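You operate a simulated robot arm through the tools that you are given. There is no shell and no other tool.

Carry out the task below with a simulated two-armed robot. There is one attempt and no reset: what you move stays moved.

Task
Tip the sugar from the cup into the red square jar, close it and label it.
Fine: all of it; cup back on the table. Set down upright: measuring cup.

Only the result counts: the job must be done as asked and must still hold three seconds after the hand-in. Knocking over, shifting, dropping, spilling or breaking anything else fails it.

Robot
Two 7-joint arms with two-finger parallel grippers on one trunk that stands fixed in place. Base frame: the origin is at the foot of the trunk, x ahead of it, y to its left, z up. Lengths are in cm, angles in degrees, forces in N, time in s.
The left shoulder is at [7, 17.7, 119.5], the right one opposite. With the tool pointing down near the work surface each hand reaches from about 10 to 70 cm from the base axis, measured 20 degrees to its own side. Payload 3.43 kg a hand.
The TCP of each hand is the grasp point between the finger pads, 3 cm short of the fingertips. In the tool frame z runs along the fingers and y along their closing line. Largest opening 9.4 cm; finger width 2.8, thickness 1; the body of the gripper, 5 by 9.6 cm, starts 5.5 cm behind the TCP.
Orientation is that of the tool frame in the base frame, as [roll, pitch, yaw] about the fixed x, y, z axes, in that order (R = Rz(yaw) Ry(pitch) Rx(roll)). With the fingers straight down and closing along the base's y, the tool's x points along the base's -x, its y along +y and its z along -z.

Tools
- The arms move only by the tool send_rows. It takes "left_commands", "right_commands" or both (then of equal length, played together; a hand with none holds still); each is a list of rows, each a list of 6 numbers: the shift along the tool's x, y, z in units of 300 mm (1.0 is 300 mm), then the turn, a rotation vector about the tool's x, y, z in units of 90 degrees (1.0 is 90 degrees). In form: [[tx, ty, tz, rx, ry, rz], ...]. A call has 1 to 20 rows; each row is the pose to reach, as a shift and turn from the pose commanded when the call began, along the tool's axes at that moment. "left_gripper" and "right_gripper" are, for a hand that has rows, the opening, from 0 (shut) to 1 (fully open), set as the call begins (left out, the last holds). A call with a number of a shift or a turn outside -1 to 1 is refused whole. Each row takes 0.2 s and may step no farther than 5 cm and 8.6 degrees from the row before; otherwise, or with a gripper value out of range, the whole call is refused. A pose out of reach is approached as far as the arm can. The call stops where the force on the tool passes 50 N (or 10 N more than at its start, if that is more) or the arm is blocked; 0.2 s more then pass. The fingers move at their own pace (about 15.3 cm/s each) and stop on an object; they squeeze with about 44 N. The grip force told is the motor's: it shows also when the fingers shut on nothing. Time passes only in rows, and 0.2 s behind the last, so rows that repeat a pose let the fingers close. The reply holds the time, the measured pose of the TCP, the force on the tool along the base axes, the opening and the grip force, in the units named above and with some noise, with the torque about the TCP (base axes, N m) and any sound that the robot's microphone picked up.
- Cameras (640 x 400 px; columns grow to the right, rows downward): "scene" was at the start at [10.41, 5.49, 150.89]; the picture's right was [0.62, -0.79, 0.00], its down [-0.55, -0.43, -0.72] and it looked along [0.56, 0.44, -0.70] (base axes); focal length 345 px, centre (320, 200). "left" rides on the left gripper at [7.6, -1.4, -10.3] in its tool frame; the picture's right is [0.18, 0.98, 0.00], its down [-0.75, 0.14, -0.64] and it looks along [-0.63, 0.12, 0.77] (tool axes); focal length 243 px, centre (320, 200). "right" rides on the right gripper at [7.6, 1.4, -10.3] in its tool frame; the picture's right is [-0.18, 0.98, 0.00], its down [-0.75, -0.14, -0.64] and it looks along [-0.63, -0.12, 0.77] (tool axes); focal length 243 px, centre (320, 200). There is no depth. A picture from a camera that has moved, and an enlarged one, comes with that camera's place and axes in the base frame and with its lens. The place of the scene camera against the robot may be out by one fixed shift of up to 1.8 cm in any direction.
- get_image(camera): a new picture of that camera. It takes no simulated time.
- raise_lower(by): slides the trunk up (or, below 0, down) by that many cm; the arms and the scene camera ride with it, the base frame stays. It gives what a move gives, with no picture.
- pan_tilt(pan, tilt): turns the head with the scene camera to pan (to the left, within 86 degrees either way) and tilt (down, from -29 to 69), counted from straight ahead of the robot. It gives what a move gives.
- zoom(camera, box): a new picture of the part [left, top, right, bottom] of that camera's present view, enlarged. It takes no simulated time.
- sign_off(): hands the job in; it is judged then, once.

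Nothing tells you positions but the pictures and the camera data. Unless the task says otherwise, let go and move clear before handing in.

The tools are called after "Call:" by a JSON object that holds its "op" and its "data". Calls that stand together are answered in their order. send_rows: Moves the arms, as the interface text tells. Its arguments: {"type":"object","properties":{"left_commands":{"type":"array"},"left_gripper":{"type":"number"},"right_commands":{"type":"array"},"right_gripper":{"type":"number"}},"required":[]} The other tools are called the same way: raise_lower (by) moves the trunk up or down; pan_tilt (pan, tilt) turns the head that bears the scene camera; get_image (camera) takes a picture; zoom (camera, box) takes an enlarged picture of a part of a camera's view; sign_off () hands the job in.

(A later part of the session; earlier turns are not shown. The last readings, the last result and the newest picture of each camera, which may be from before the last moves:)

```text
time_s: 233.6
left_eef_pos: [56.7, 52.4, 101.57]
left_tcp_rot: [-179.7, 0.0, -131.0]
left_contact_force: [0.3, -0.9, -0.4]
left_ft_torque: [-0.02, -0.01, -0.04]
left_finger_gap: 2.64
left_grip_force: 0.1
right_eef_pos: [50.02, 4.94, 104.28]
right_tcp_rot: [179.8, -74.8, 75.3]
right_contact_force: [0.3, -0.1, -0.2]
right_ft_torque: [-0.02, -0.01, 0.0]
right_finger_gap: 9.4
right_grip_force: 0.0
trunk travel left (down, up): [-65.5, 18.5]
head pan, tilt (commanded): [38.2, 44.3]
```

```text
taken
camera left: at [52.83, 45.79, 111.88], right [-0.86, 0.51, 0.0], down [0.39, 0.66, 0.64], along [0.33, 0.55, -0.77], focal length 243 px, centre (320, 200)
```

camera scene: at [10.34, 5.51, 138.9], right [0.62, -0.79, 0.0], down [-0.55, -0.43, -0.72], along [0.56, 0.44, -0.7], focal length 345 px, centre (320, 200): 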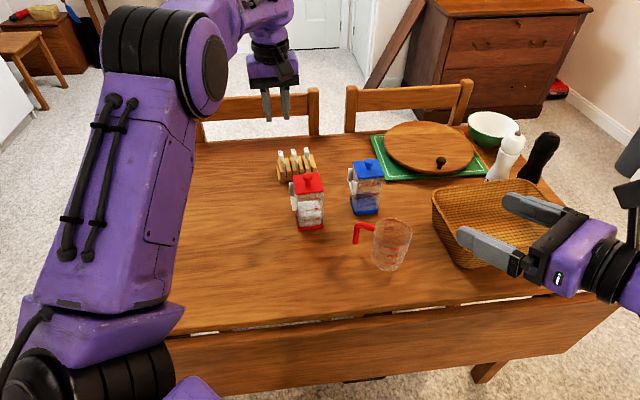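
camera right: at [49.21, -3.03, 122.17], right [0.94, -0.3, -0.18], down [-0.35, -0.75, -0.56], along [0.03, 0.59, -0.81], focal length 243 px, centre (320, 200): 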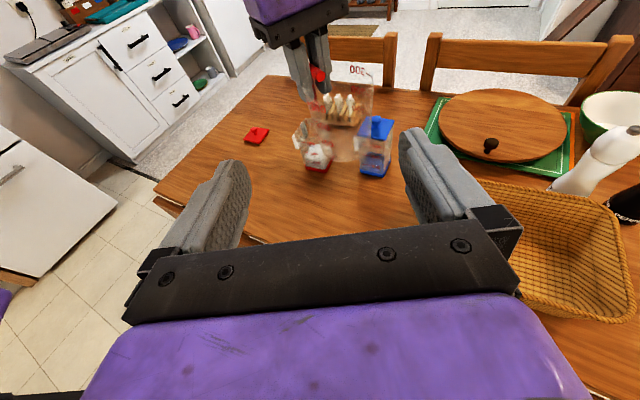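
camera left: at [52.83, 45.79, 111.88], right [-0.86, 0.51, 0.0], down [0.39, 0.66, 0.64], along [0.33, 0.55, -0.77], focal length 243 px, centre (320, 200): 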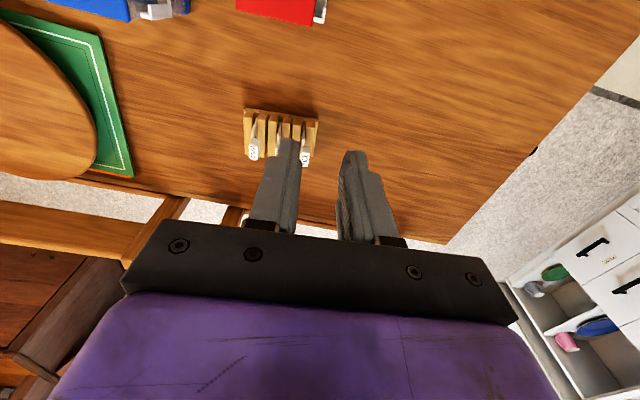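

Call:
{"op": "zoom", "data": {"camera": "left", "box": [225, 90, 345, 190]}}

Call:
{"op": "zoom", "data": {"camera": "scene", "box": [270, 140, 330, 190]}}

```text
4.00 times, centred on (285, 140) of left
camera zoom: at [52.83, 45.79, 111.88], right [-0.86, 0.51, 0.0], down [0.39, 0.66, 0.64], along [0.33, 0.55, -0.77], focal length 970 px, centre (460, 440)
```

zoom: 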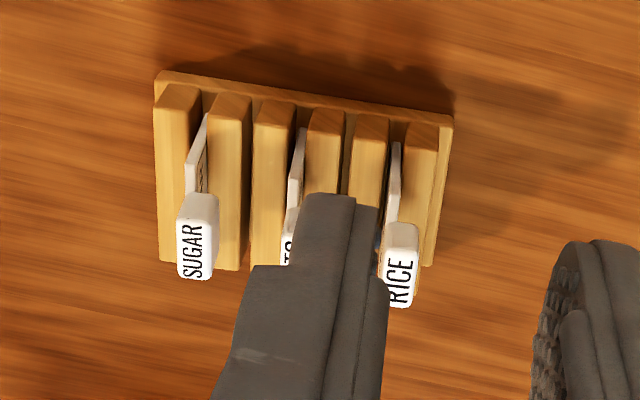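

```text
8.00 times, centred on (300, 165) of scene
camera zoom: at [10.34, 5.51, 138.9], right [0.62, -0.79, 0.0], down [-0.55, -0.43, -0.72], along [0.56, 0.44, -0.7], focal length 2758 px, centre (480, 480)
```

zoom: 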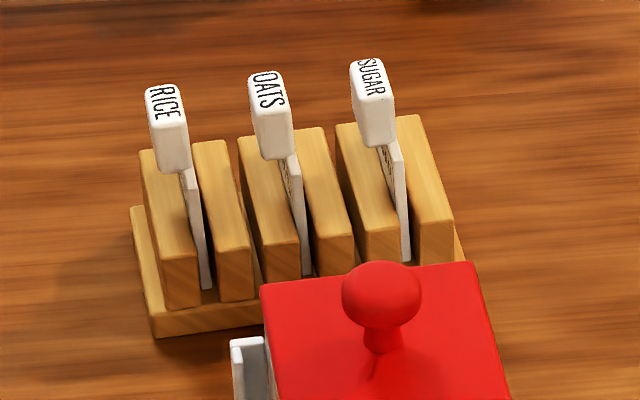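

The SUGAR head re-measures to (68.6, 55.0, 82.9) consistently. Moving to a pre-grasp 7 cm above it with the 22° outward pitch.

Call:
{"op": "send_rows", "data": {"left_commands": [[-0.0543, -0.0404, 0.0567, 0, -0.0407, -0.0013], [-0.1086, -0.0808, 0.1133, 0, -0.0815, -0.0026], [-0.1629, -0.1212, 0.17, 0, -0.1222, -0.0039], [-0.2171, -0.1615, 0.2267, 0, -0.1629, -0.0052], [-0.2714, -0.2019, 0.2833, 0, -0.2037, -0.0065], [-0.3257, -0.2423, 0.34, 0, -0.2444, -0.0078], [-0.3257, -0.2423, 0.34, 0, -0.2444, -0.0078]]}}

Call:
{"op": "get_image", "data": {"camera": "left"}}

Call:
{"op": "zoom", "data": {"camera": "scene", "box": [260, 120, 340, 200]}}

Call:
{"op": "zoom", "data": {"camera": "right", "box": [310, 40, 410, 130]}}

```text
time_s: 235.2
left_eef_pos: [68.59, 54.98, 91.67]
left_tcp_rot: [-179.8, 22.2, -130.2]
left_contact_force: [0.8, 0.7, 0.6]
left_ft_torque: [0.0, -0.01, 0.02]
left_finger_gap: 2.63
left_grip_force: 0.1
right_eef_pos: [49.91, 4.93, 104.05]
right_tcp_rot: [179.8, -75.0, 75.3]
right_contact_force: [-0.4, 0.0, 0.2]
right_ft_torque: [0.02, 0.02, -0.02]
right_finger_gap: 9.4
right_grip_force: 0.1
trunk travel left (down, up): [-65.5, 18.5]
head pan, tilt (commanded): [38.2, 44.3]
```

```text
taken
camera left: at [62.63, 45.77, 98.23], right [-0.86, 0.51, -0.07], down [0.18, 0.44, 0.88], along [0.48, 0.74, -0.47], focal length 243 px, centre (320, 200)
```

left: 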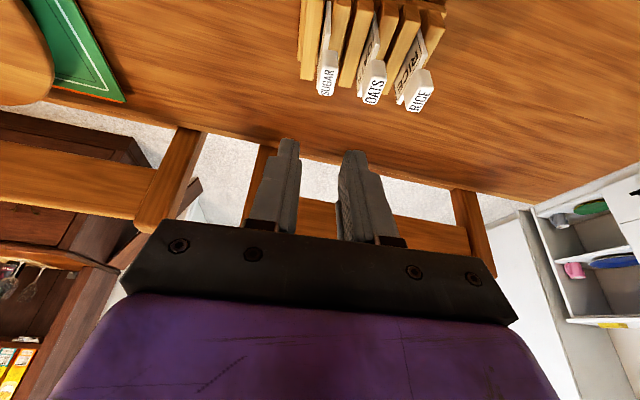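

```text
5.00 times, centred on (300, 160) of scene
camera zoom: at [10.34, 5.46, 138.9], right [0.62, -0.79, 0.0], down [-0.55, -0.43, -0.72], along [0.56, 0.44, -0.7], focal length 1724 px, centre (420, 400)
```

zoom: 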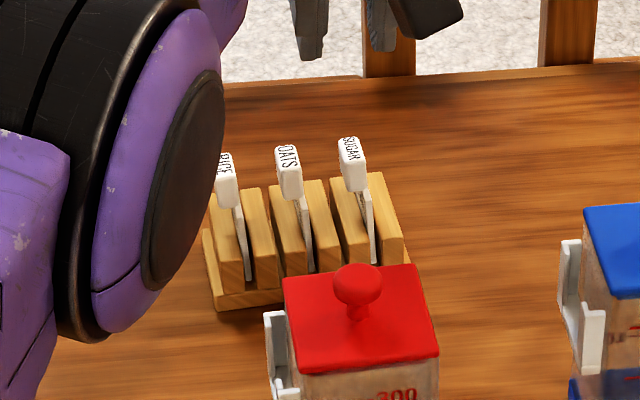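

```text
4.44 times, centred on (360, 85) of right
camera zoom: at [49.15, -3.07, 114.2], right [0.94, -0.3, -0.18], down [-0.35, -0.75, -0.56], along [0.03, 0.59, -0.81], focal length 1078 px, centre (142, 711)
```

zoom: 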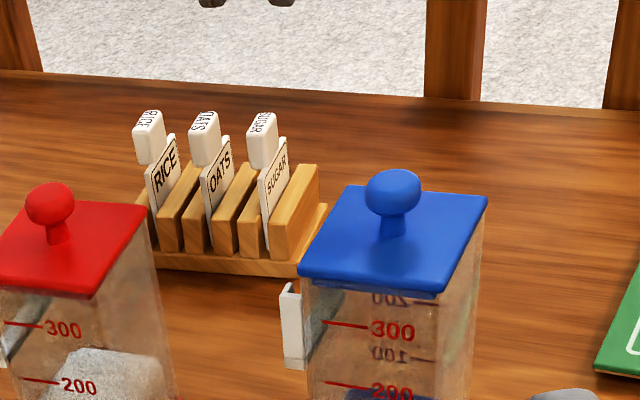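

Aligned over the SUGAR head within ~1 mm. Descending, with a check halfway.

Call:
{"op": "send_rows", "data": {"left_commands": [[0.015, 0, 0.045, 0, 0, 0], [0.032, 0, 0.09, 0, 0, 0], [0.05, 0, 0.135, 0, 0, 0], [0.05, 0, 0.135, 0, 0, 0]]}}

Call:
{"op": "zoom", "data": {"camera": "left", "box": [250, 50, 410, 210]}}

Call:
{"op": "zoom", "data": {"camera": "scene", "box": [280, 110, 350, 180]}}

Call:
{"op": "zoom", "data": {"camera": "right", "box": [320, 25, 390, 105]}}

```text
time_s: 236.2
left_eef_pos: [68.81, 55.02, 87.23]
left_tcp_rot: [-179.7, 22.2, -130.2]
left_contact_force: [0.9, -0.3, -0.2]
left_ft_torque: [-0.02, 0.02, 0.0]
left_finger_gap: 2.61
left_grip_force: 0.0
right_eef_pos: [49.82, 5.0, 103.99]
right_tcp_rot: [179.8, -74.9, 75.1]
right_contact_force: [0.0, -0.6, 0.0]
right_ft_torque: [0.01, 0.02, -0.02]
right_finger_gap: 9.42
right_grip_force: 0.1
trunk travel left (down, up): [-65.5, 18.5]
head pan, tilt (commanded): [38.2, 44.3]
```

```text
2.50 times, centred on (330, 130) of left
camera zoom: at [62.86, 45.85, 93.89], right [-0.86, 0.51, -0.07], down [0.18, 0.44, 0.88], along [0.48, 0.74, -0.47], focal length 606 px, centre (295, 375)
```

zoom: 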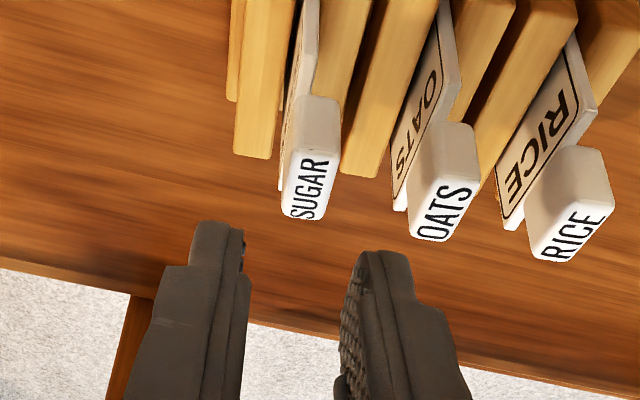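

```text
5.71 times, centred on (315, 145) of scene
camera zoom: at [10.38, 5.47, 138.9], right [0.62, -0.79, 0.0], down [-0.55, -0.43, -0.72], along [0.56, 0.44, -0.7], focal length 1970 px, centre (349, 514)
```

zoom: 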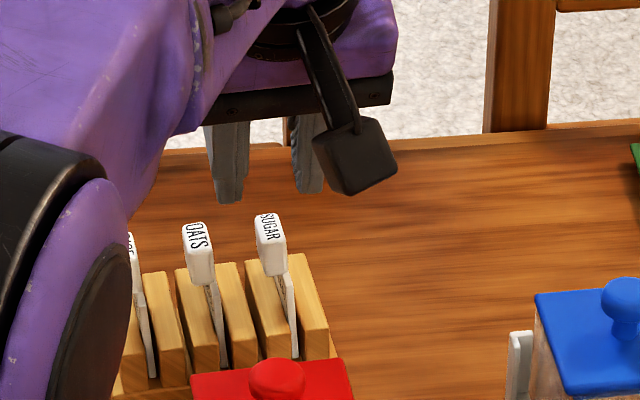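

```text
5.00 times, centred on (355, 65) of right
camera zoom: at [49.19, -3.06, 114.18], right [0.94, -0.3, -0.18], down [-0.35, -0.75, -0.56], along [0.03, 0.59, -0.81], focal length 1213 px, centre (145, 875)
```

zoom: 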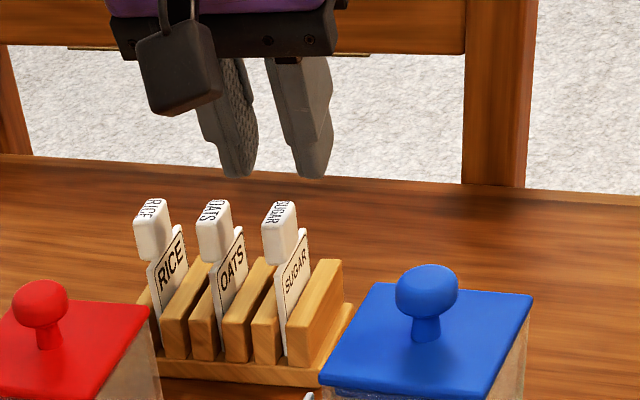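

Fingers are centred over the SUGAR head in all three views. Descending the rest and closing.

Call:
{"op": "send_rows", "data": {"left_commands": [[0.0115, 0, 0.0281, 0, 0, 0], [0.023, 0, 0.0562, 0, 0, 0], [0.0344, 0, 0.0843, 0, 0, 0], [0.0344, 0, 0.0843, 0, 0, 0]]}}

Call:
{"op": "zoom", "data": {"camera": "left", "box": [250, 70, 410, 230]}}

Call:
{"op": "zoom", "data": {"camera": "right", "box": [325, 35, 385, 105]}}

Call:
{"op": "zoom", "data": {"camera": "scene", "box": [280, 120, 340, 180]}}

```text
time_s: 237.2
left_eef_pos: [68.73, 54.99, 84.44]
left_tcp_rot: [-179.7, 22.2, -130.3]
left_contact_force: [-0.4, 0.1, -0.2]
left_ft_torque: [-0.02, 0.0, -0.01]
left_finger_gap: 2.6
left_grip_force: 0.0
right_eef_pos: [50.08, 4.98, 104.22]
right_tcp_rot: [179.9, -74.8, 75.2]
right_contact_force: [0.0, -0.3, 0.5]
right_ft_torque: [0.03, 0.01, 0.02]
right_finger_gap: 9.42
right_grip_force: 0.0
trunk travel left (down, up): [-65.5, 18.5]
head pan, tilt (commanded): [38.2, 44.3]
```

```text
2.50 times, centred on (330, 150) of left
camera zoom: at [62.84, 45.83, 91.14], right [-0.86, 0.51, -0.07], down [0.18, 0.44, 0.88], along [0.48, 0.74, -0.47], focal length 606 px, centre (295, 325)
```

zoom: 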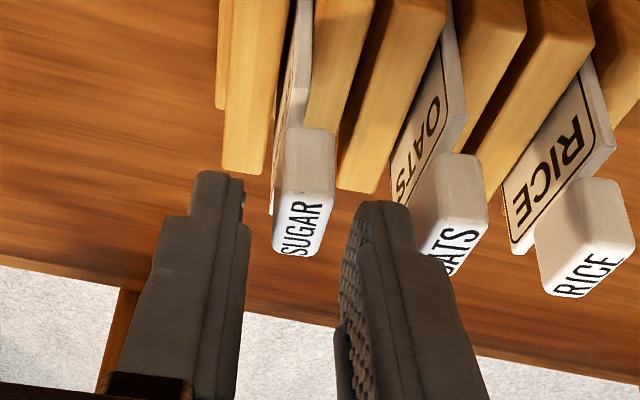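

```text
5.71 times, centred on (355, 70) of right
camera zoom: at [49.2, -3.05, 114.18], right [0.94, -0.3, -0.18], down [-0.35, -0.75, -0.56], along [0.03, 0.59, -0.81], focal length 1386 px, centre (120, 943)
```

zoom: 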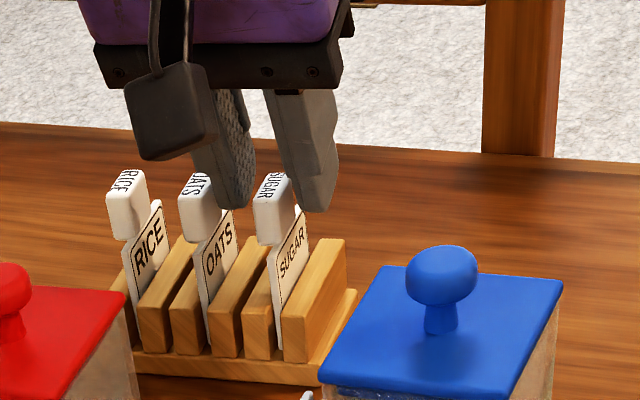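

```text
6.67 times, centred on (310, 150) of scene
camera zoom: at [10.4, 5.48, 138.9], right [0.62, -0.79, 0.0], down [-0.55, -0.43, -0.72], along [0.56, 0.44, -0.7], focal length 2298 px, centre (387, 533)
```

zoom: 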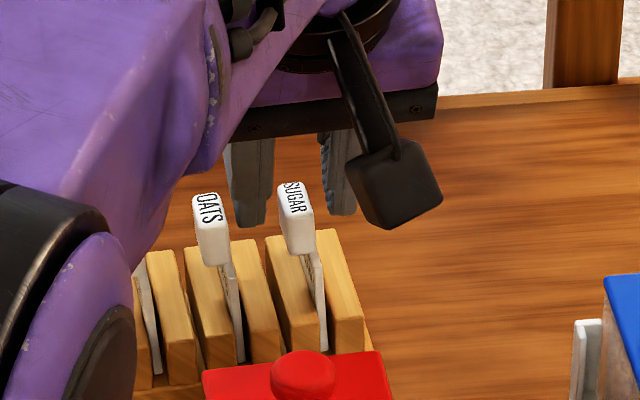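

The fingertips are straddling the head but slightly toward its far side. I'll shift 5 mm back toward the robot for fuller pad contact, then close gently.

Call:
{"op": "send_rows", "data": {"left_commands": [[0.0154, 0, -0.0063, 0, 0, 0], [0.0154, 0, -0.0063, 0, 0, 0]]}}

Call:
{"op": "send_rows", "data": {"left_commands": [[0, 0, 0, 0, 0, 0], [0, 0, 0, 0, 0, 0], [0, 0, 0, 0, 0, 0], [0, 0, 0, 0, 0, 0]], "left_gripper": 0}}

Call:
{"op": "zoom", "data": {"camera": "left", "box": [250, 70, 410, 230]}}

Call:
{"op": "zoom", "data": {"camera": "right", "box": [325, 35, 385, 105]}}

```text
time_s: 237.8
left_eef_pos: [68.59, 54.69, 84.45]
left_tcp_rot: [-179.7, 22.3, -130.3]
left_contact_force: [-0.8, -0.5, 1.4]
left_ft_torque: [-0.01, 0.03, 0.02]
left_finger_gap: 2.61
left_grip_force: 0.0
right_eef_pos: [49.97, 4.96, 104.1]
right_tcp_rot: [-179.9, -74.9, 75.0]
right_contact_force: [-0.1, 0.3, 0.9]
right_ft_torque: [0.01, 0.03, 0.02]
right_finger_gap: 9.39
right_grip_force: 0.0
trunk travel left (down, up): [-65.5, 18.5]
head pan, tilt (commanded): [38.2, 44.3]
```

```text
time_s: 238.8
left_eef_pos: [68.47, 54.71, 84.34]
left_tcp_rot: [-179.7, 22.1, -130.3]
left_contact_force: [0.8, -0.5, 0.5]
left_ft_torque: [-0.04, -0.05, 0.0]
left_finger_gap: 0.94
left_grip_force: 43.5
right_eef_pos: [49.84, 4.84, 104.05]
right_tcp_rot: [-180.0, -74.8, 75.1]
right_contact_force: [-0.6, 0.5, -0.3]
right_ft_torque: [0.01, 0.02, -0.01]
right_finger_gap: 9.37
right_grip_force: 0.1
trunk travel left (down, up): [-65.5, 18.5]
head pan, tilt (commanded): [38.2, 44.3]
```

```text
2.50 times, centred on (330, 150) of left
camera zoom: at [62.55, 45.45, 91.1], right [-0.86, 0.51, -0.07], down [0.18, 0.44, 0.88], along [0.48, 0.74, -0.47], focal length 606 px, centre (295, 325)
```

zoom: 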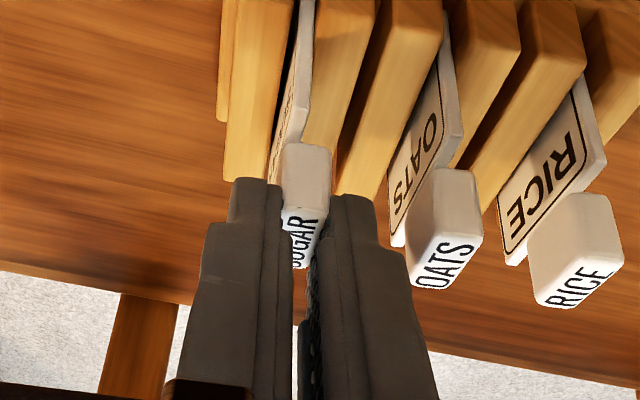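

```text
5.71 times, centred on (355, 70) of right
camera zoom: at [49.22, -3.06, 114.17], right [0.94, -0.3, -0.18], down [-0.35, -0.75, -0.56], along [0.03, 0.59, -0.81], focal length 1386 px, centre (120, 943)
```

zoom: 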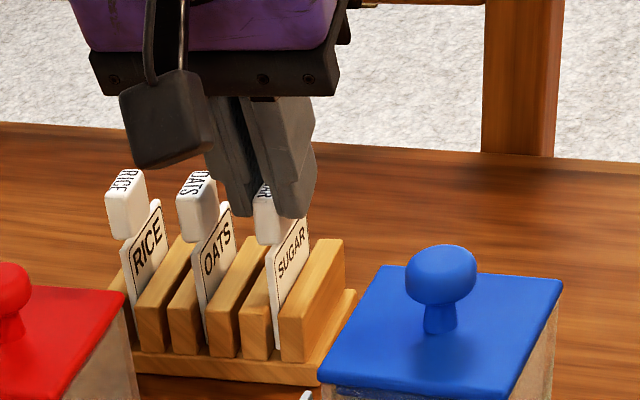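

Gripped (head thickness 0.94 cm), rack undisturbed. Lifting the tag straight up slowly.

Call:
{"op": "send_rows", "data": {"left_commands": [[-0.0063, 0, -0.0154, 0, 0, 0], [-0.0126, 0, -0.0309, 0, 0, 0], [-0.0189, 0, -0.0463, 0, 0, 0], [-0.0252, 0, -0.0617, 0, 0, 0], [-0.0252, 0, -0.0617, 0, 0, 0]]}}

Call:
{"op": "zoom", "data": {"camera": "right", "box": [325, 25, 395, 105]}}

Call:
{"op": "zoom", "data": {"camera": "left", "box": [250, 60, 410, 230]}}

```text
time_s: 240.0
left_eef_pos: [68.55, 54.66, 86.64]
left_tcp_rot: [-179.8, 22.1, -130.4]
left_contact_force: [-0.2, -0.8, 0.1]
left_ft_torque: [0.0, 0.03, -0.03]
left_finger_gap: 0.98
left_grip_force: 43.1
right_eef_pos: [50.01, 4.87, 104.01]
right_tcp_rot: [180.0, -74.8, 75.0]
right_contact_force: [-0.5, -0.6, 0.1]
right_ft_torque: [0.01, -0.01, 0.03]
right_finger_gap: 9.37
right_grip_force: 0.0
trunk travel left (down, up): [-65.5, 18.5]
head pan, tilt (commanded): [38.2, 44.3]
```

```text
5.00 times, centred on (360, 65) of right
camera zoom: at [49.22, -3.03, 114.17], right [0.94, -0.3, -0.18], down [-0.35, -0.75, -0.56], along [0.03, 0.59, -0.81], focal length 1213 px, centre (120, 875)
```

zoom: 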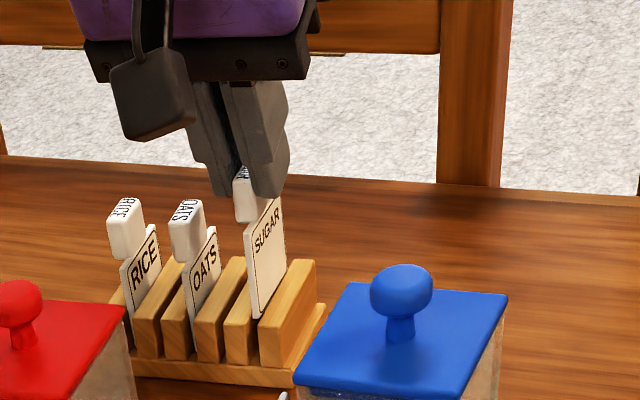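

```text
2.35 times, centred on (330, 145) of left
camera zoom: at [62.58, 45.47, 93.19], right [-0.86, 0.51, -0.07], down [0.18, 0.44, 0.88], along [0.48, 0.74, -0.47], focal length 571 px, centre (296, 329)
```

zoom: 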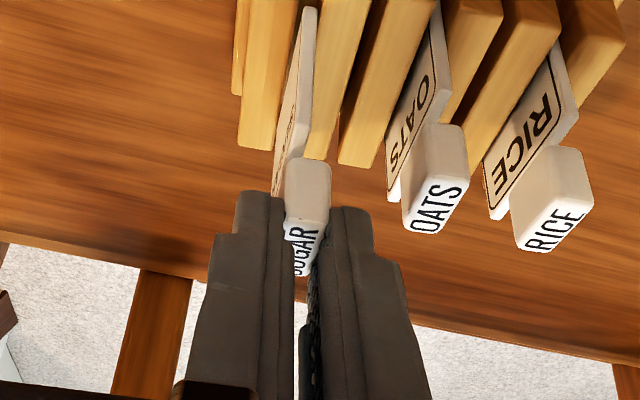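

The tag is coming out cleanly. Lifting it well clear, then carrying it to the outer side of the jar's holder.

Call:
{"op": "send_rows", "data": {"left_commands": [[-0.0378, 0, -0.0926, 0, 0, 0], [-0.0756, 0, -0.1852, 0, 0, 0], [-0.1133, 0, -0.2778, 0, 0, 0], [-0.151, 0, -0.37, 0, 0, 0], [-0.1687, 0, -0.4136, 0, 0, 0], [-0.1687, 0, -0.4136, 0, 0, 0]]}}

Call:
{"op": "zoom", "data": {"camera": "right", "box": [290, 0, 420, 110]}}

Call:
{"op": "get_image", "data": {"camera": "scene"}}

Call:
{"op": "zoom", "data": {"camera": "left", "box": [250, 20, 410, 230]}}

```text
time_s: 241.4
left_eef_pos: [68.44, 54.78, 99.85]
left_tcp_rot: [-179.8, 22.1, -130.2]
left_contact_force: [0.0, -0.4, 0.3]
left_ft_torque: [0.02, -0.02, 0.02]
left_finger_gap: 0.96
left_grip_force: 43.9
right_eef_pos: [49.97, 4.92, 104.11]
right_tcp_rot: [-179.9, -74.9, 75.2]
right_contact_force: [-0.4, -0.3, -0.1]
right_ft_torque: [0.01, 0.02, -0.01]
right_finger_gap: 9.39
right_grip_force: 0.0
trunk travel left (down, up): [-65.5, 18.5]
head pan, tilt (commanded): [38.2, 44.3]
```

```text
3.64 times, centred on (355, 55) of right
camera zoom: at [49.21, -3.05, 114.17], right [0.94, -0.3, -0.18], down [-0.35, -0.75, -0.56], along [0.03, 0.59, -0.81], focal length 882 px, centre (193, 727)
```

zoom: 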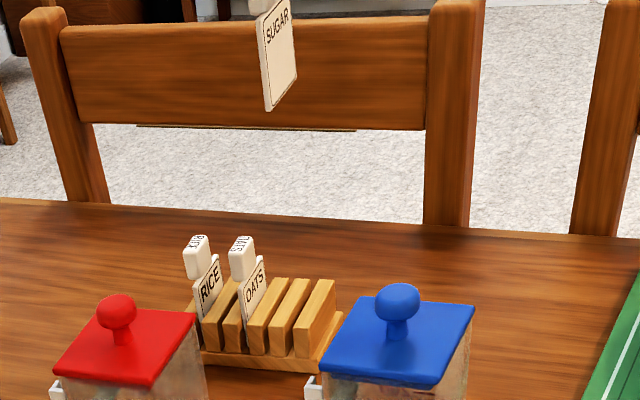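

```text
taken
camera scene: at [10.41, 5.49, 138.89], right [0.62, -0.79, 0.0], down [-0.55, -0.43, -0.72], along [0.56, 0.44, -0.7], focal length 345 px, centre (320, 200)
```

scene: 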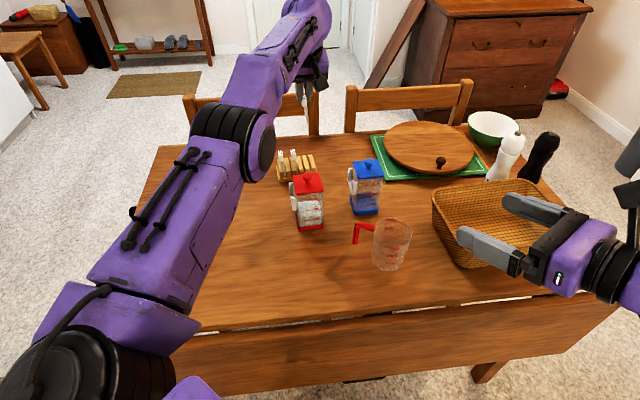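

```text
1.90 times, centred on (330, 125) of left
camera zoom: at [62.42, 45.65, 106.49], right [-0.86, 0.51, -0.07], down [0.18, 0.44, 0.88], along [0.48, 0.74, -0.47], focal length 462 px, centre (301, 343)
```

zoom: 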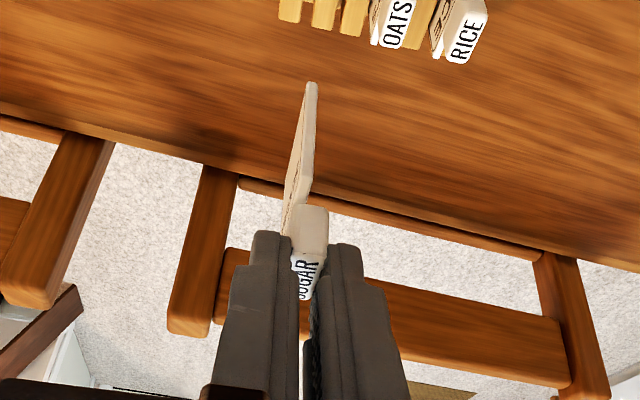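

The tag is out with its plate on the jar-facing side and the head overhanging outward, matching the holder's design. The rack is undisturbed. Carrying it around to the outside of the holder.

Call:
{"op": "send_rows", "data": {"left_commands": [[0.09, 0.049, -0.0218, 0, 0, 0], [0.19, 0.103, -0.0458, 0, 0, 0], [0.29, 0.157, -0.07, 0, 0, 0], [0.39, 0.212, -0.094, 0, 0, 0], [0.48, 0.26, -0.1158, 0, 0, 0], [0.56, 0.304, -0.135, 0, 0, 0], [0.601, 0.326, -0.145, 0, 0, 0], [0.601, 0.326, -0.145, 0, 0, 0]]}}

Call:
{"op": "get_image", "data": {"camera": "left"}}

Call:
{"op": "get_image", "data": {"camera": "scene"}}

Call:
{"op": "get_image", "data": {"camera": "right"}}

```text
time_s: 243.2
left_eef_pos: [49.18, 47.14, 96.95]
left_tcp_rot: [-179.7, 22.2, -130.4]
left_contact_force: [-0.3, -0.3, 0.8]
left_ft_torque: [0.0, -0.01, 0.03]
left_finger_gap: 0.93
left_grip_force: 43.5
right_eef_pos: [49.92, 4.99, 104.09]
right_tcp_rot: [-180.0, -75.0, 75.2]
right_contact_force: [0.4, 0.0, -0.5]
right_ft_torque: [-0.01, -0.01, 0.01]
right_finger_gap: 9.41
right_grip_force: 0.1
trunk travel left (down, up): [-65.5, 18.5]
head pan, tilt (commanded): [38.2, 44.3]
```

```text
taken
camera left: at [43.19, 37.93, 103.64], right [-0.86, 0.51, -0.07], down [0.18, 0.44, 0.88], along [0.48, 0.74, -0.47], focal length 243 px, centre (320, 200)
```

left: 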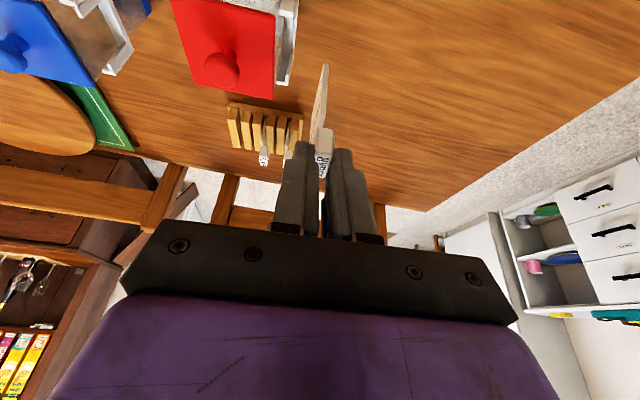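

```text
taken
camera scene: at [10.43, 5.51, 138.89], right [0.62, -0.79, 0.0], down [-0.55, -0.43, -0.72], along [0.56, 0.44, -0.7], focal length 345 px, centre (320, 200)
```

scene: 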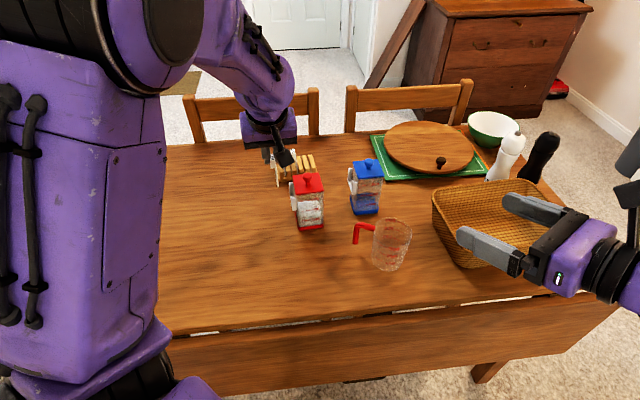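

```text
taken
camera right: at [49.23, -3.03, 114.16], right [0.94, -0.3, -0.18], down [-0.35, -0.75, -0.56], along [0.03, 0.59, -0.81], focal length 243 px, centre (320, 200)
```

right: 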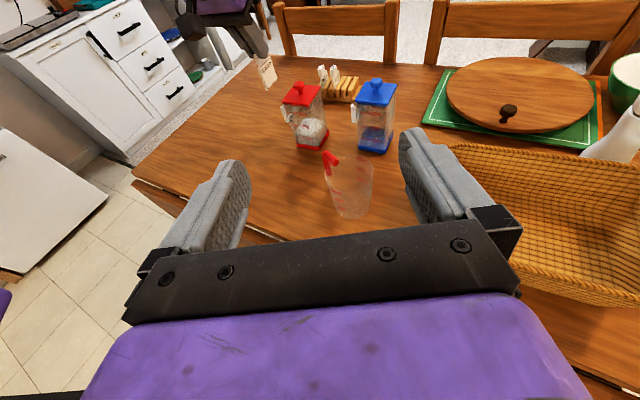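

I can see the tag plate edge-on next to the holder in the left camera. Zooming in on all views for alignment.

Call:
{"op": "zoom", "data": {"camera": "left", "box": [190, 0, 370, 190]}}

Call:
{"op": "zoom", "data": {"camera": "right", "box": [245, 30, 335, 150]}}

Call:
{"op": "zoom", "data": {"camera": "scene", "box": [250, 130, 340, 240]}}

```text
2.11 times, centred on (280, 95) of left
camera zoom: at [43.19, 37.93, 103.64], right [-0.86, 0.51, -0.07], down [0.18, 0.44, 0.88], along [0.48, 0.74, -0.47], focal length 511 px, centre (404, 421)
```

zoom: 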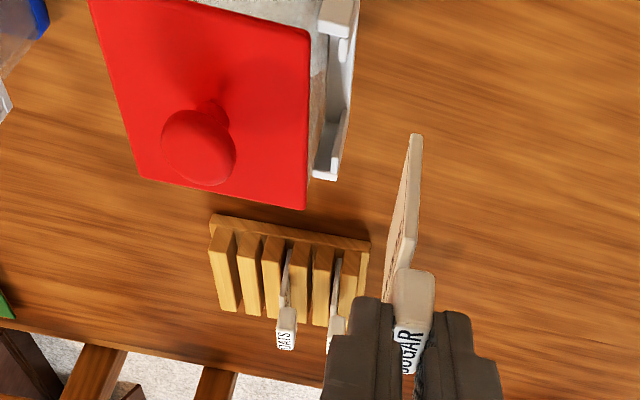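

```text
3.33 times, centred on (290, 90) of right
camera zoom: at [49.23, -3.03, 114.16], right [0.94, -0.3, -0.18], down [-0.35, -0.75, -0.56], along [0.03, 0.59, -0.81], focal length 809 px, centre (420, 567)
```

zoom: 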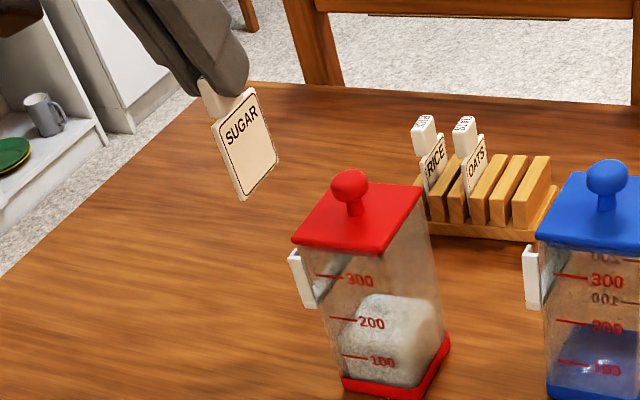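

```text
3.64 times, centred on (295, 185) of scene
camera zoom: at [10.43, 5.51, 138.89], right [0.62, -0.79, 0.0], down [-0.55, -0.43, -0.72], along [0.56, 0.44, -0.7], focal length 1254 px, centre (411, 254)
```

zoom: 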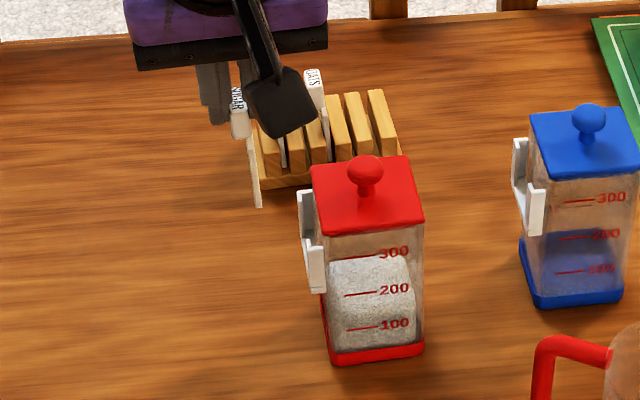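

The plate hangs about 0.37 cm to the jar side of the finger centre, and the jar/holder geometry is consistent. I'll move in closer — still 1 cm outside and just above the posts — and compare plate and posts directly.

Call:
{"op": "send_rows", "data": {"left_commands": [[0.0086, -0.0248, 0.0139, 0, 0, 0], [0.0172, -0.0495, 0.0278, 0, 0, 0], [0.0258, -0.0743, 0.0417, 0, 0, 0], [0.0258, -0.0743, 0.0417, 0, 0, 0]]}}

Call:
{"op": "zoom", "data": {"camera": "left", "box": [260, 0, 360, 130]}}

Call:
{"op": "zoom", "data": {"camera": "right", "box": [265, 60, 335, 130]}}

Call:
{"op": "zoom", "data": {"camera": "scene", "box": [270, 150, 330, 220]}}

```text
time_s: 244.2
left_eef_pos: [50.85, 45.45, 95.59]
left_tcp_rot: [-179.7, 22.2, -130.3]
left_contact_force: [-0.5, -1.0, 0.5]
left_ft_torque: [-0.01, 0.01, 0.01]
left_finger_gap: 0.96
left_grip_force: 43.4
right_eef_pos: [49.94, 4.88, 104.01]
right_tcp_rot: [180.0, -74.9, 75.3]
right_contact_force: [0.3, 0.3, -0.1]
right_ft_torque: [0.01, 0.01, -0.02]
right_finger_gap: 9.4
right_grip_force: 0.0
trunk travel left (down, up): [-65.5, 18.5]
head pan, tilt (commanded): [38.2, 44.3]
```

```text
3.08 times, centred on (310, 65) of left
camera zoom: at [44.73, 36.24, 102.29], right [-0.86, 0.51, -0.07], down [0.18, 0.44, 0.88], along [0.48, 0.74, -0.47], focal length 746 px, centre (351, 615)
```

zoom: 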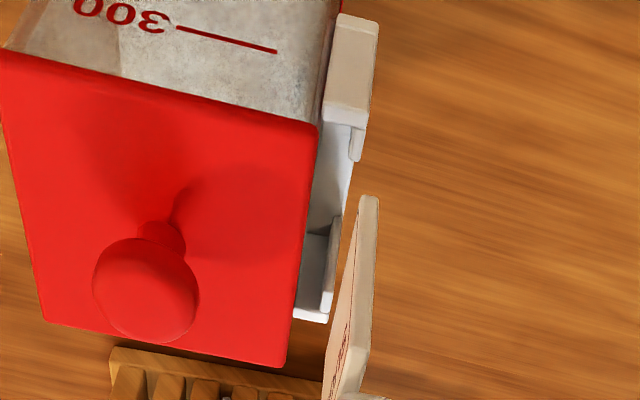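

```text
5.71 times, centred on (300, 95) of right
camera zoom: at [49.2, -3.04, 114.18], right [0.94, -0.3, -0.18], down [-0.35, -0.75, -0.56], along [0.03, 0.59, -0.81], focal length 1386 px, centre (434, 800)
```

zoom: 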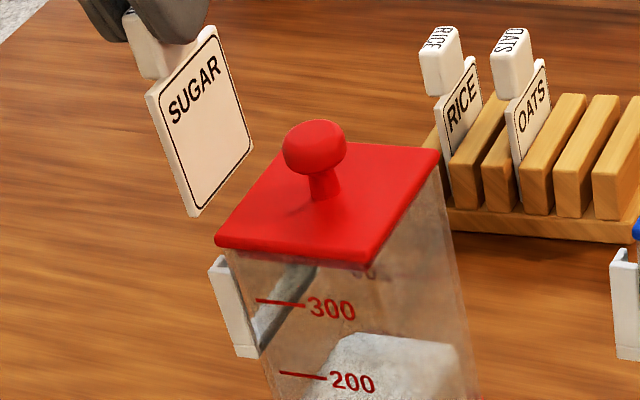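

```text
5.71 times, centred on (300, 185) of scene
camera zoom: at [10.39, 5.5, 138.9], right [0.62, -0.79, 0.0], down [-0.55, -0.43, -0.72], along [0.56, 0.44, -0.7], focal length 1970 px, centre (434, 286)
```

zoom: 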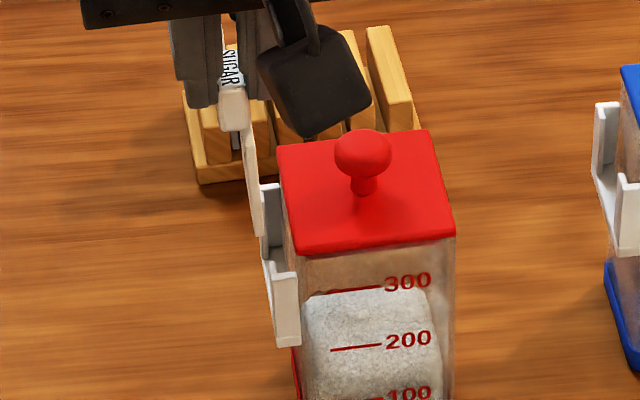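

The projected slot target lands exactly in the channel in the image, so geometry is consistent; the plate leans ~1.6° toward the jar at its bottom. I'll correct that lean and move 1.1 cm in over the slot, then verify before lowering.

Call:
{"op": "send_rows", "data": {"left_commands": [[0.0004, -0.0121, -0.0002, -0.0052, 0, 0.0021], [0.0008, -0.0242, -0.0003, -0.0103, 0, 0.0042], [0.0012, -0.0363, -0.0005, -0.0154, 0, 0.0063], [0.0012, -0.0363, -0.0005, -0.0154, 0, 0.0063]]}}

Call:
{"op": "zoom", "data": {"camera": "left", "box": [260, 0, 360, 130]}}

Call:
{"op": "zoom", "data": {"camera": "right", "box": [265, 60, 335, 130]}}

Call:
{"op": "zoom", "data": {"camera": "scene", "box": [270, 150, 330, 220]}}

```text
time_s: 245.2
left_eef_pos: [51.65, 44.69, 95.61]
left_tcp_rot: [178.7, 22.1, -131.0]
left_contact_force: [0.1, 0.7, 0.5]
left_ft_torque: [0.03, -0.01, 0.02]
left_finger_gap: 0.93
left_grip_force: 43.4
right_eef_pos: [49.98, 4.96, 104.18]
right_tcp_rot: [179.8, -74.9, 75.2]
right_contact_force: [-0.1, -0.6, -0.1]
right_ft_torque: [0.01, -0.01, -0.03]
right_finger_gap: 9.42
right_grip_force: 0.0
trunk travel left (down, up): [-65.5, 18.5]
head pan, tilt (commanded): [38.2, 44.3]
```

```text
3.08 times, centred on (310, 65) of left
camera zoom: at [45.68, 35.45, 102.24], right [-0.86, 0.51, -0.05], down [0.2, 0.43, 0.88], along [0.47, 0.75, -0.47], focal length 746 px, centre (351, 615)
```

zoom: 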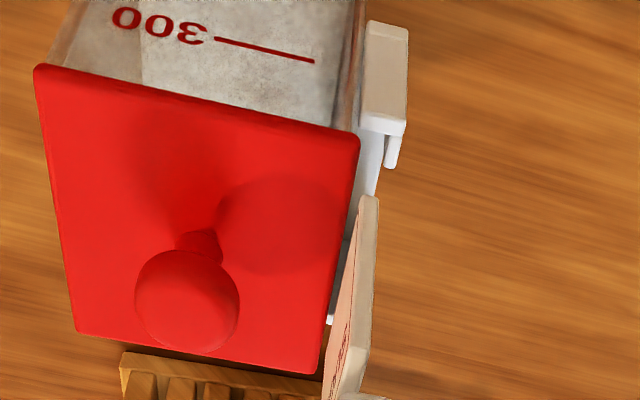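

```text
5.71 times, centred on (300, 95) of right
camera zoom: at [49.2, -3.04, 114.17], right [0.94, -0.3, -0.18], down [-0.35, -0.75, -0.56], along [0.03, 0.59, -0.81], focal length 1386 px, centre (434, 800)
```

zoom: 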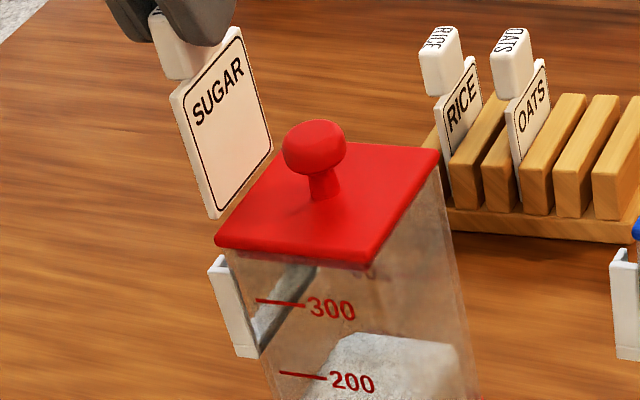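

```text
5.71 times, centred on (300, 185) of scene
camera zoom: at [10.4, 5.5, 138.89], right [0.62, -0.79, 0.0], down [-0.55, -0.43, -0.72], along [0.56, 0.44, -0.7], focal length 1970 px, centre (434, 286)
```

zoom: 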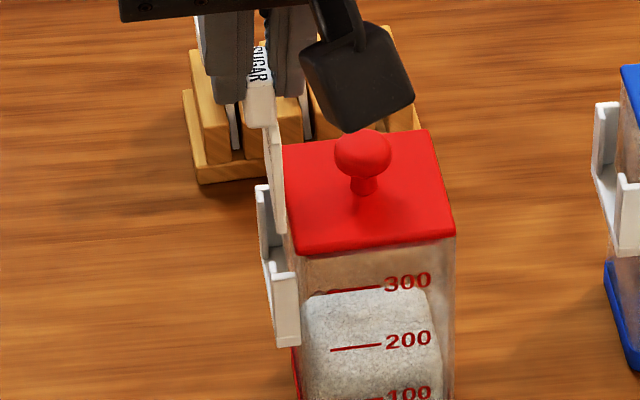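

The plate edge lines up with the channel in all three views. Lowering toward the post tops, watching the force.

Call:
{"op": "send_rows", "data": {"left_commands": [[0.0063, -0.0004, 0.0154, 0, 0, 0], [0.0125, -0.0007, 0.0309, 0, 0, 0], [0.0176, -0.001, 0.0432, 0, 0, 0], [0.0176, -0.001, 0.0432, 0, 0, 0]]}}

Call:
{"op": "zoom", "data": {"camera": "left", "box": [270, 0, 370, 130]}}

Call:
{"op": "zoom", "data": {"camera": "right", "box": [270, 65, 320, 120]}}

Call:
{"op": "zoom", "data": {"camera": "scene", "box": [280, 165, 315, 210]}}

```text
time_s: 246.2
left_eef_pos: [51.54, 44.86, 94.3]
left_tcp_rot: [178.7, 22.0, -130.9]
left_contact_force: [0.1, -0.3, -0.4]
left_ft_torque: [0.01, 0.01, 0.0]
left_finger_gap: 0.93
left_grip_force: 43.5
right_eef_pos: [49.93, 4.9, 104.13]
right_tcp_rot: [179.9, -75.0, 75.2]
right_contact_force: [-0.3, -1.0, 0.3]
right_ft_torque: [0.0, -0.02, -0.01]
right_finger_gap: 9.4
right_grip_force: 0.1
trunk travel left (down, up): [-65.5, 18.5]
head pan, tilt (commanded): [38.2, 44.3]
```

```text
3.08 times, centred on (320, 65) of left
camera zoom: at [45.67, 35.45, 100.88], right [-0.86, 0.51, -0.05], down [0.2, 0.43, 0.88], along [0.47, 0.75, -0.47], focal length 746 px, centre (320, 615)
```

zoom: 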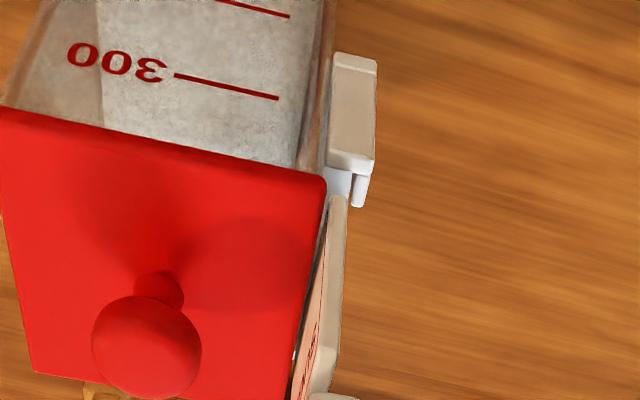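

```text
7.27 times, centred on (295, 92) of right
camera zoom: at [49.21, -3.05, 114.17], right [0.94, -0.3, -0.18], down [-0.35, -0.75, -0.56], along [0.03, 0.59, -0.81], focal length 1764 px, centre (502, 982)
```

zoom: 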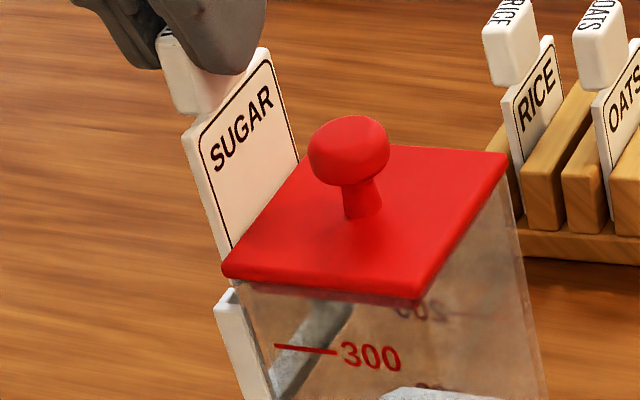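

```text
8.89 times, centred on (298, 188) of scene
camera zoom: at [10.4, 5.49, 138.89], right [0.62, -0.79, 0.0], down [-0.55, -0.43, -0.72], along [0.56, 0.44, -0.7], focal length 3064 px, centre (520, 311)
```

zoom: 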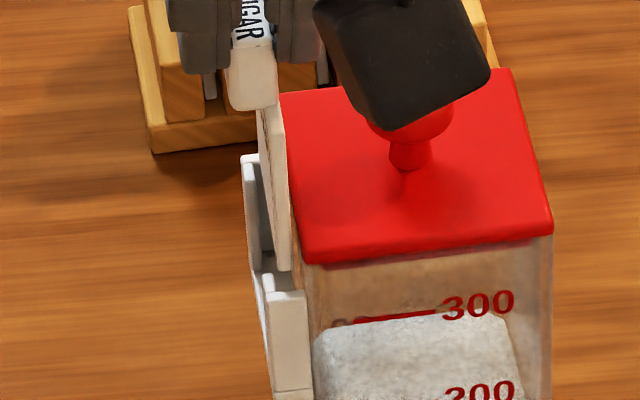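

Beautifully lined up: the plate edge is right above the channel, between jar wall and lip. Continuing down slowly.

Call:
{"op": "send_rows", "data": {"left_commands": [[0.0025, -0.0001, 0.0062, 0, 0, 0], [0.005, -0.0003, 0.0124, 0, 0, 0], [0.0075, -0.0004, 0.0185, 0, 0, 0], [0.01, -0.0006, 0.0247, 0, 0, 0], [0.01, -0.0006, 0.0247, 0, 0, 0]]}}

Call:
{"op": "zoom", "data": {"camera": "left", "box": [270, 20, 370, 150]}}

Call:
{"op": "zoom", "data": {"camera": "scene", "box": [280, 170, 315, 215]}}

Call:
{"op": "zoom", "data": {"camera": "right", "box": [270, 65, 320, 120]}}

```text
time_s: 247.4
left_eef_pos: [51.48, 44.68, 93.42]
left_tcp_rot: [178.7, 22.1, -131.0]
left_contact_force: [0.2, 0.3, 0.0]
left_ft_torque: [-0.05, -0.01, 0.01]
left_finger_gap: 0.95
left_grip_force: 43.0
right_eef_pos: [49.94, 4.91, 104.2]
right_tcp_rot: [179.9, -75.0, 75.2]
right_contact_force: [-0.2, 0.4, -0.1]
right_ft_torque: [0.01, 0.01, 0.02]
right_finger_gap: 9.4
right_grip_force: 0.0
trunk travel left (down, up): [-65.5, 18.5]
head pan, tilt (commanded): [38.2, 44.3]
```

```text
3.08 times, centred on (320, 85) of left
camera zoom: at [45.67, 35.42, 100.05], right [-0.86, 0.51, -0.05], down [0.2, 0.43, 0.88], along [0.47, 0.75, -0.47], focal length 746 px, centre (320, 554)
```

zoom: 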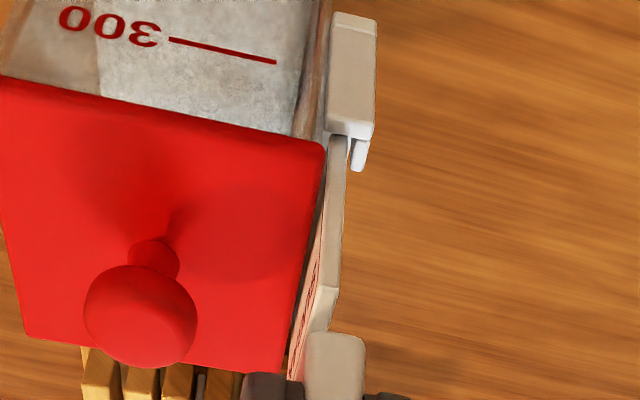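

```text
8.89 times, centred on (298, 192) of scene
camera zoom: at [10.41, 5.49, 138.89], right [0.62, -0.79, 0.0], down [-0.55, -0.43, -0.72], along [0.56, 0.44, -0.7], focal length 3064 px, centre (520, 267)
```

zoom: 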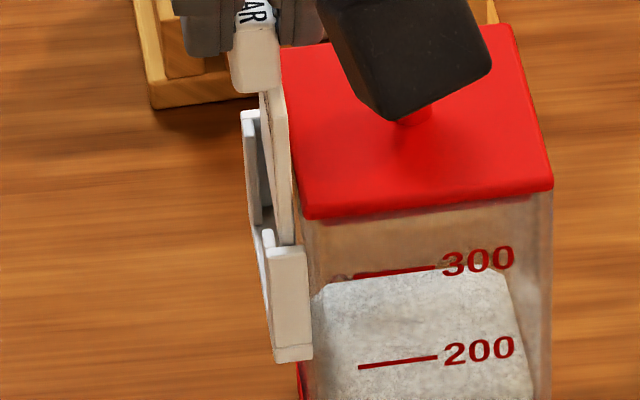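

```text
7.27 times, centred on (295, 92) of right
camera zoom: at [49.21, -3.05, 114.17], right [0.94, -0.3, -0.18], down [-0.35, -0.75, -0.56], along [0.03, 0.59, -0.81], focal length 1764 px, centre (502, 982)
```

zoom: 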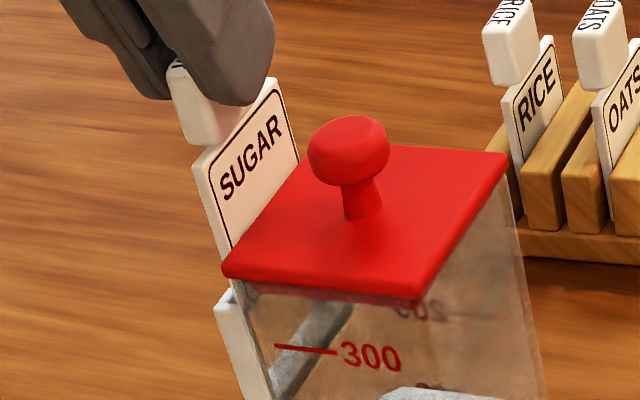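

The plate is entering the channel with no contact force. Continuing down.

Call:
{"op": "send_rows", "data": {"left_commands": [[0.0025, -0.0001, 0.0062, 0, 0, 0], [0.005, -0.0003, 0.0124, 0, 0, 0], [0.0075, -0.0004, 0.0185, 0, 0, 0], [0.01, -0.0006, 0.0247, 0, 0, 0], [0.01, -0.0006, 0.0247, 0, 0, 0]]}}

Call:
{"op": "zoom", "data": {"camera": "left", "box": [270, 30, 370, 160]}}

Call:
{"op": "zoom", "data": {"camera": "scene", "box": [280, 170, 315, 215]}}

Call:
{"op": "zoom", "data": {"camera": "right", "box": [270, 65, 320, 120]}}

```text
time_s: 248.6
left_eef_pos: [51.62, 44.67, 92.56]
left_tcp_rot: [178.7, 22.1, -130.8]
left_contact_force: [0.1, 0.3, -0.4]
left_ft_torque: [-0.01, 0.02, 0.02]
left_finger_gap: 0.93
left_grip_force: 43.6
right_eef_pos: [49.91, 4.85, 104.15]
right_tcp_rot: [180.0, -74.9, 75.1]
right_contact_force: [0.4, 0.4, -0.2]
right_ft_torque: [-0.03, 0.0, -0.02]
right_finger_gap: 9.4
right_grip_force: 0.0
trunk travel left (down, up): [-65.5, 18.5]
head pan, tilt (commanded): [38.2, 44.3]
```

```text
3.08 times, centred on (320, 95) of left
camera zoom: at [45.67, 35.38, 99.21], right [-0.86, 0.51, -0.05], down [0.2, 0.43, 0.88], along [0.47, 0.75, -0.47], focal length 746 px, centre (320, 523)
```

zoom: 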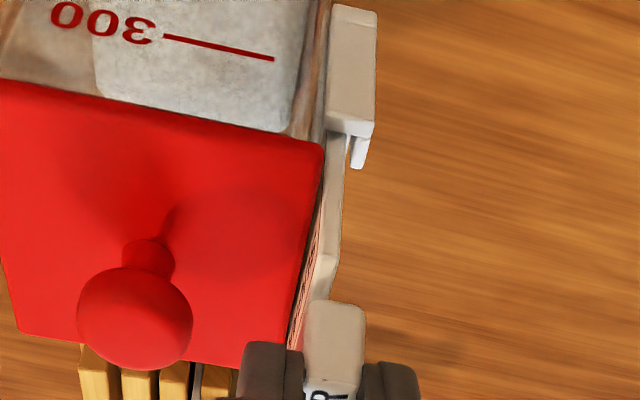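

```text
8.89 times, centred on (298, 192) of scene
camera zoom: at [10.41, 5.49, 138.89], right [0.62, -0.79, 0.0], down [-0.55, -0.43, -0.72], along [0.56, 0.44, -0.7], focal length 3064 px, centre (520, 267)
```

zoom: 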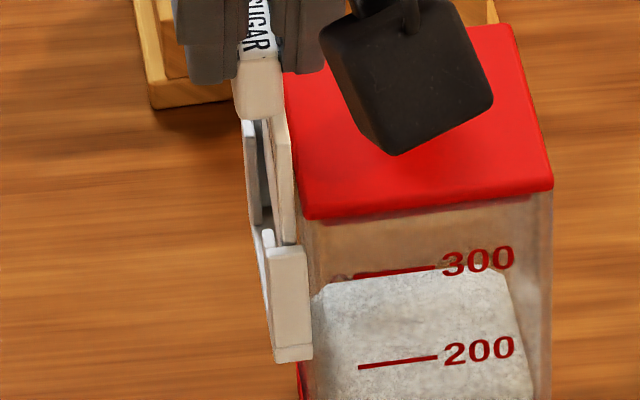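

```text
7.27 times, centred on (295, 92) of right
camera zoom: at [49.21, -3.05, 114.17], right [0.94, -0.3, -0.18], down [-0.35, -0.75, -0.56], along [0.03, 0.59, -0.81], focal length 1764 px, centre (502, 982)
```

zoom: 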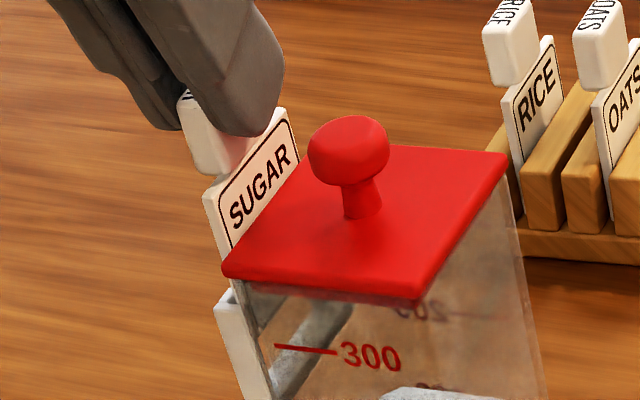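

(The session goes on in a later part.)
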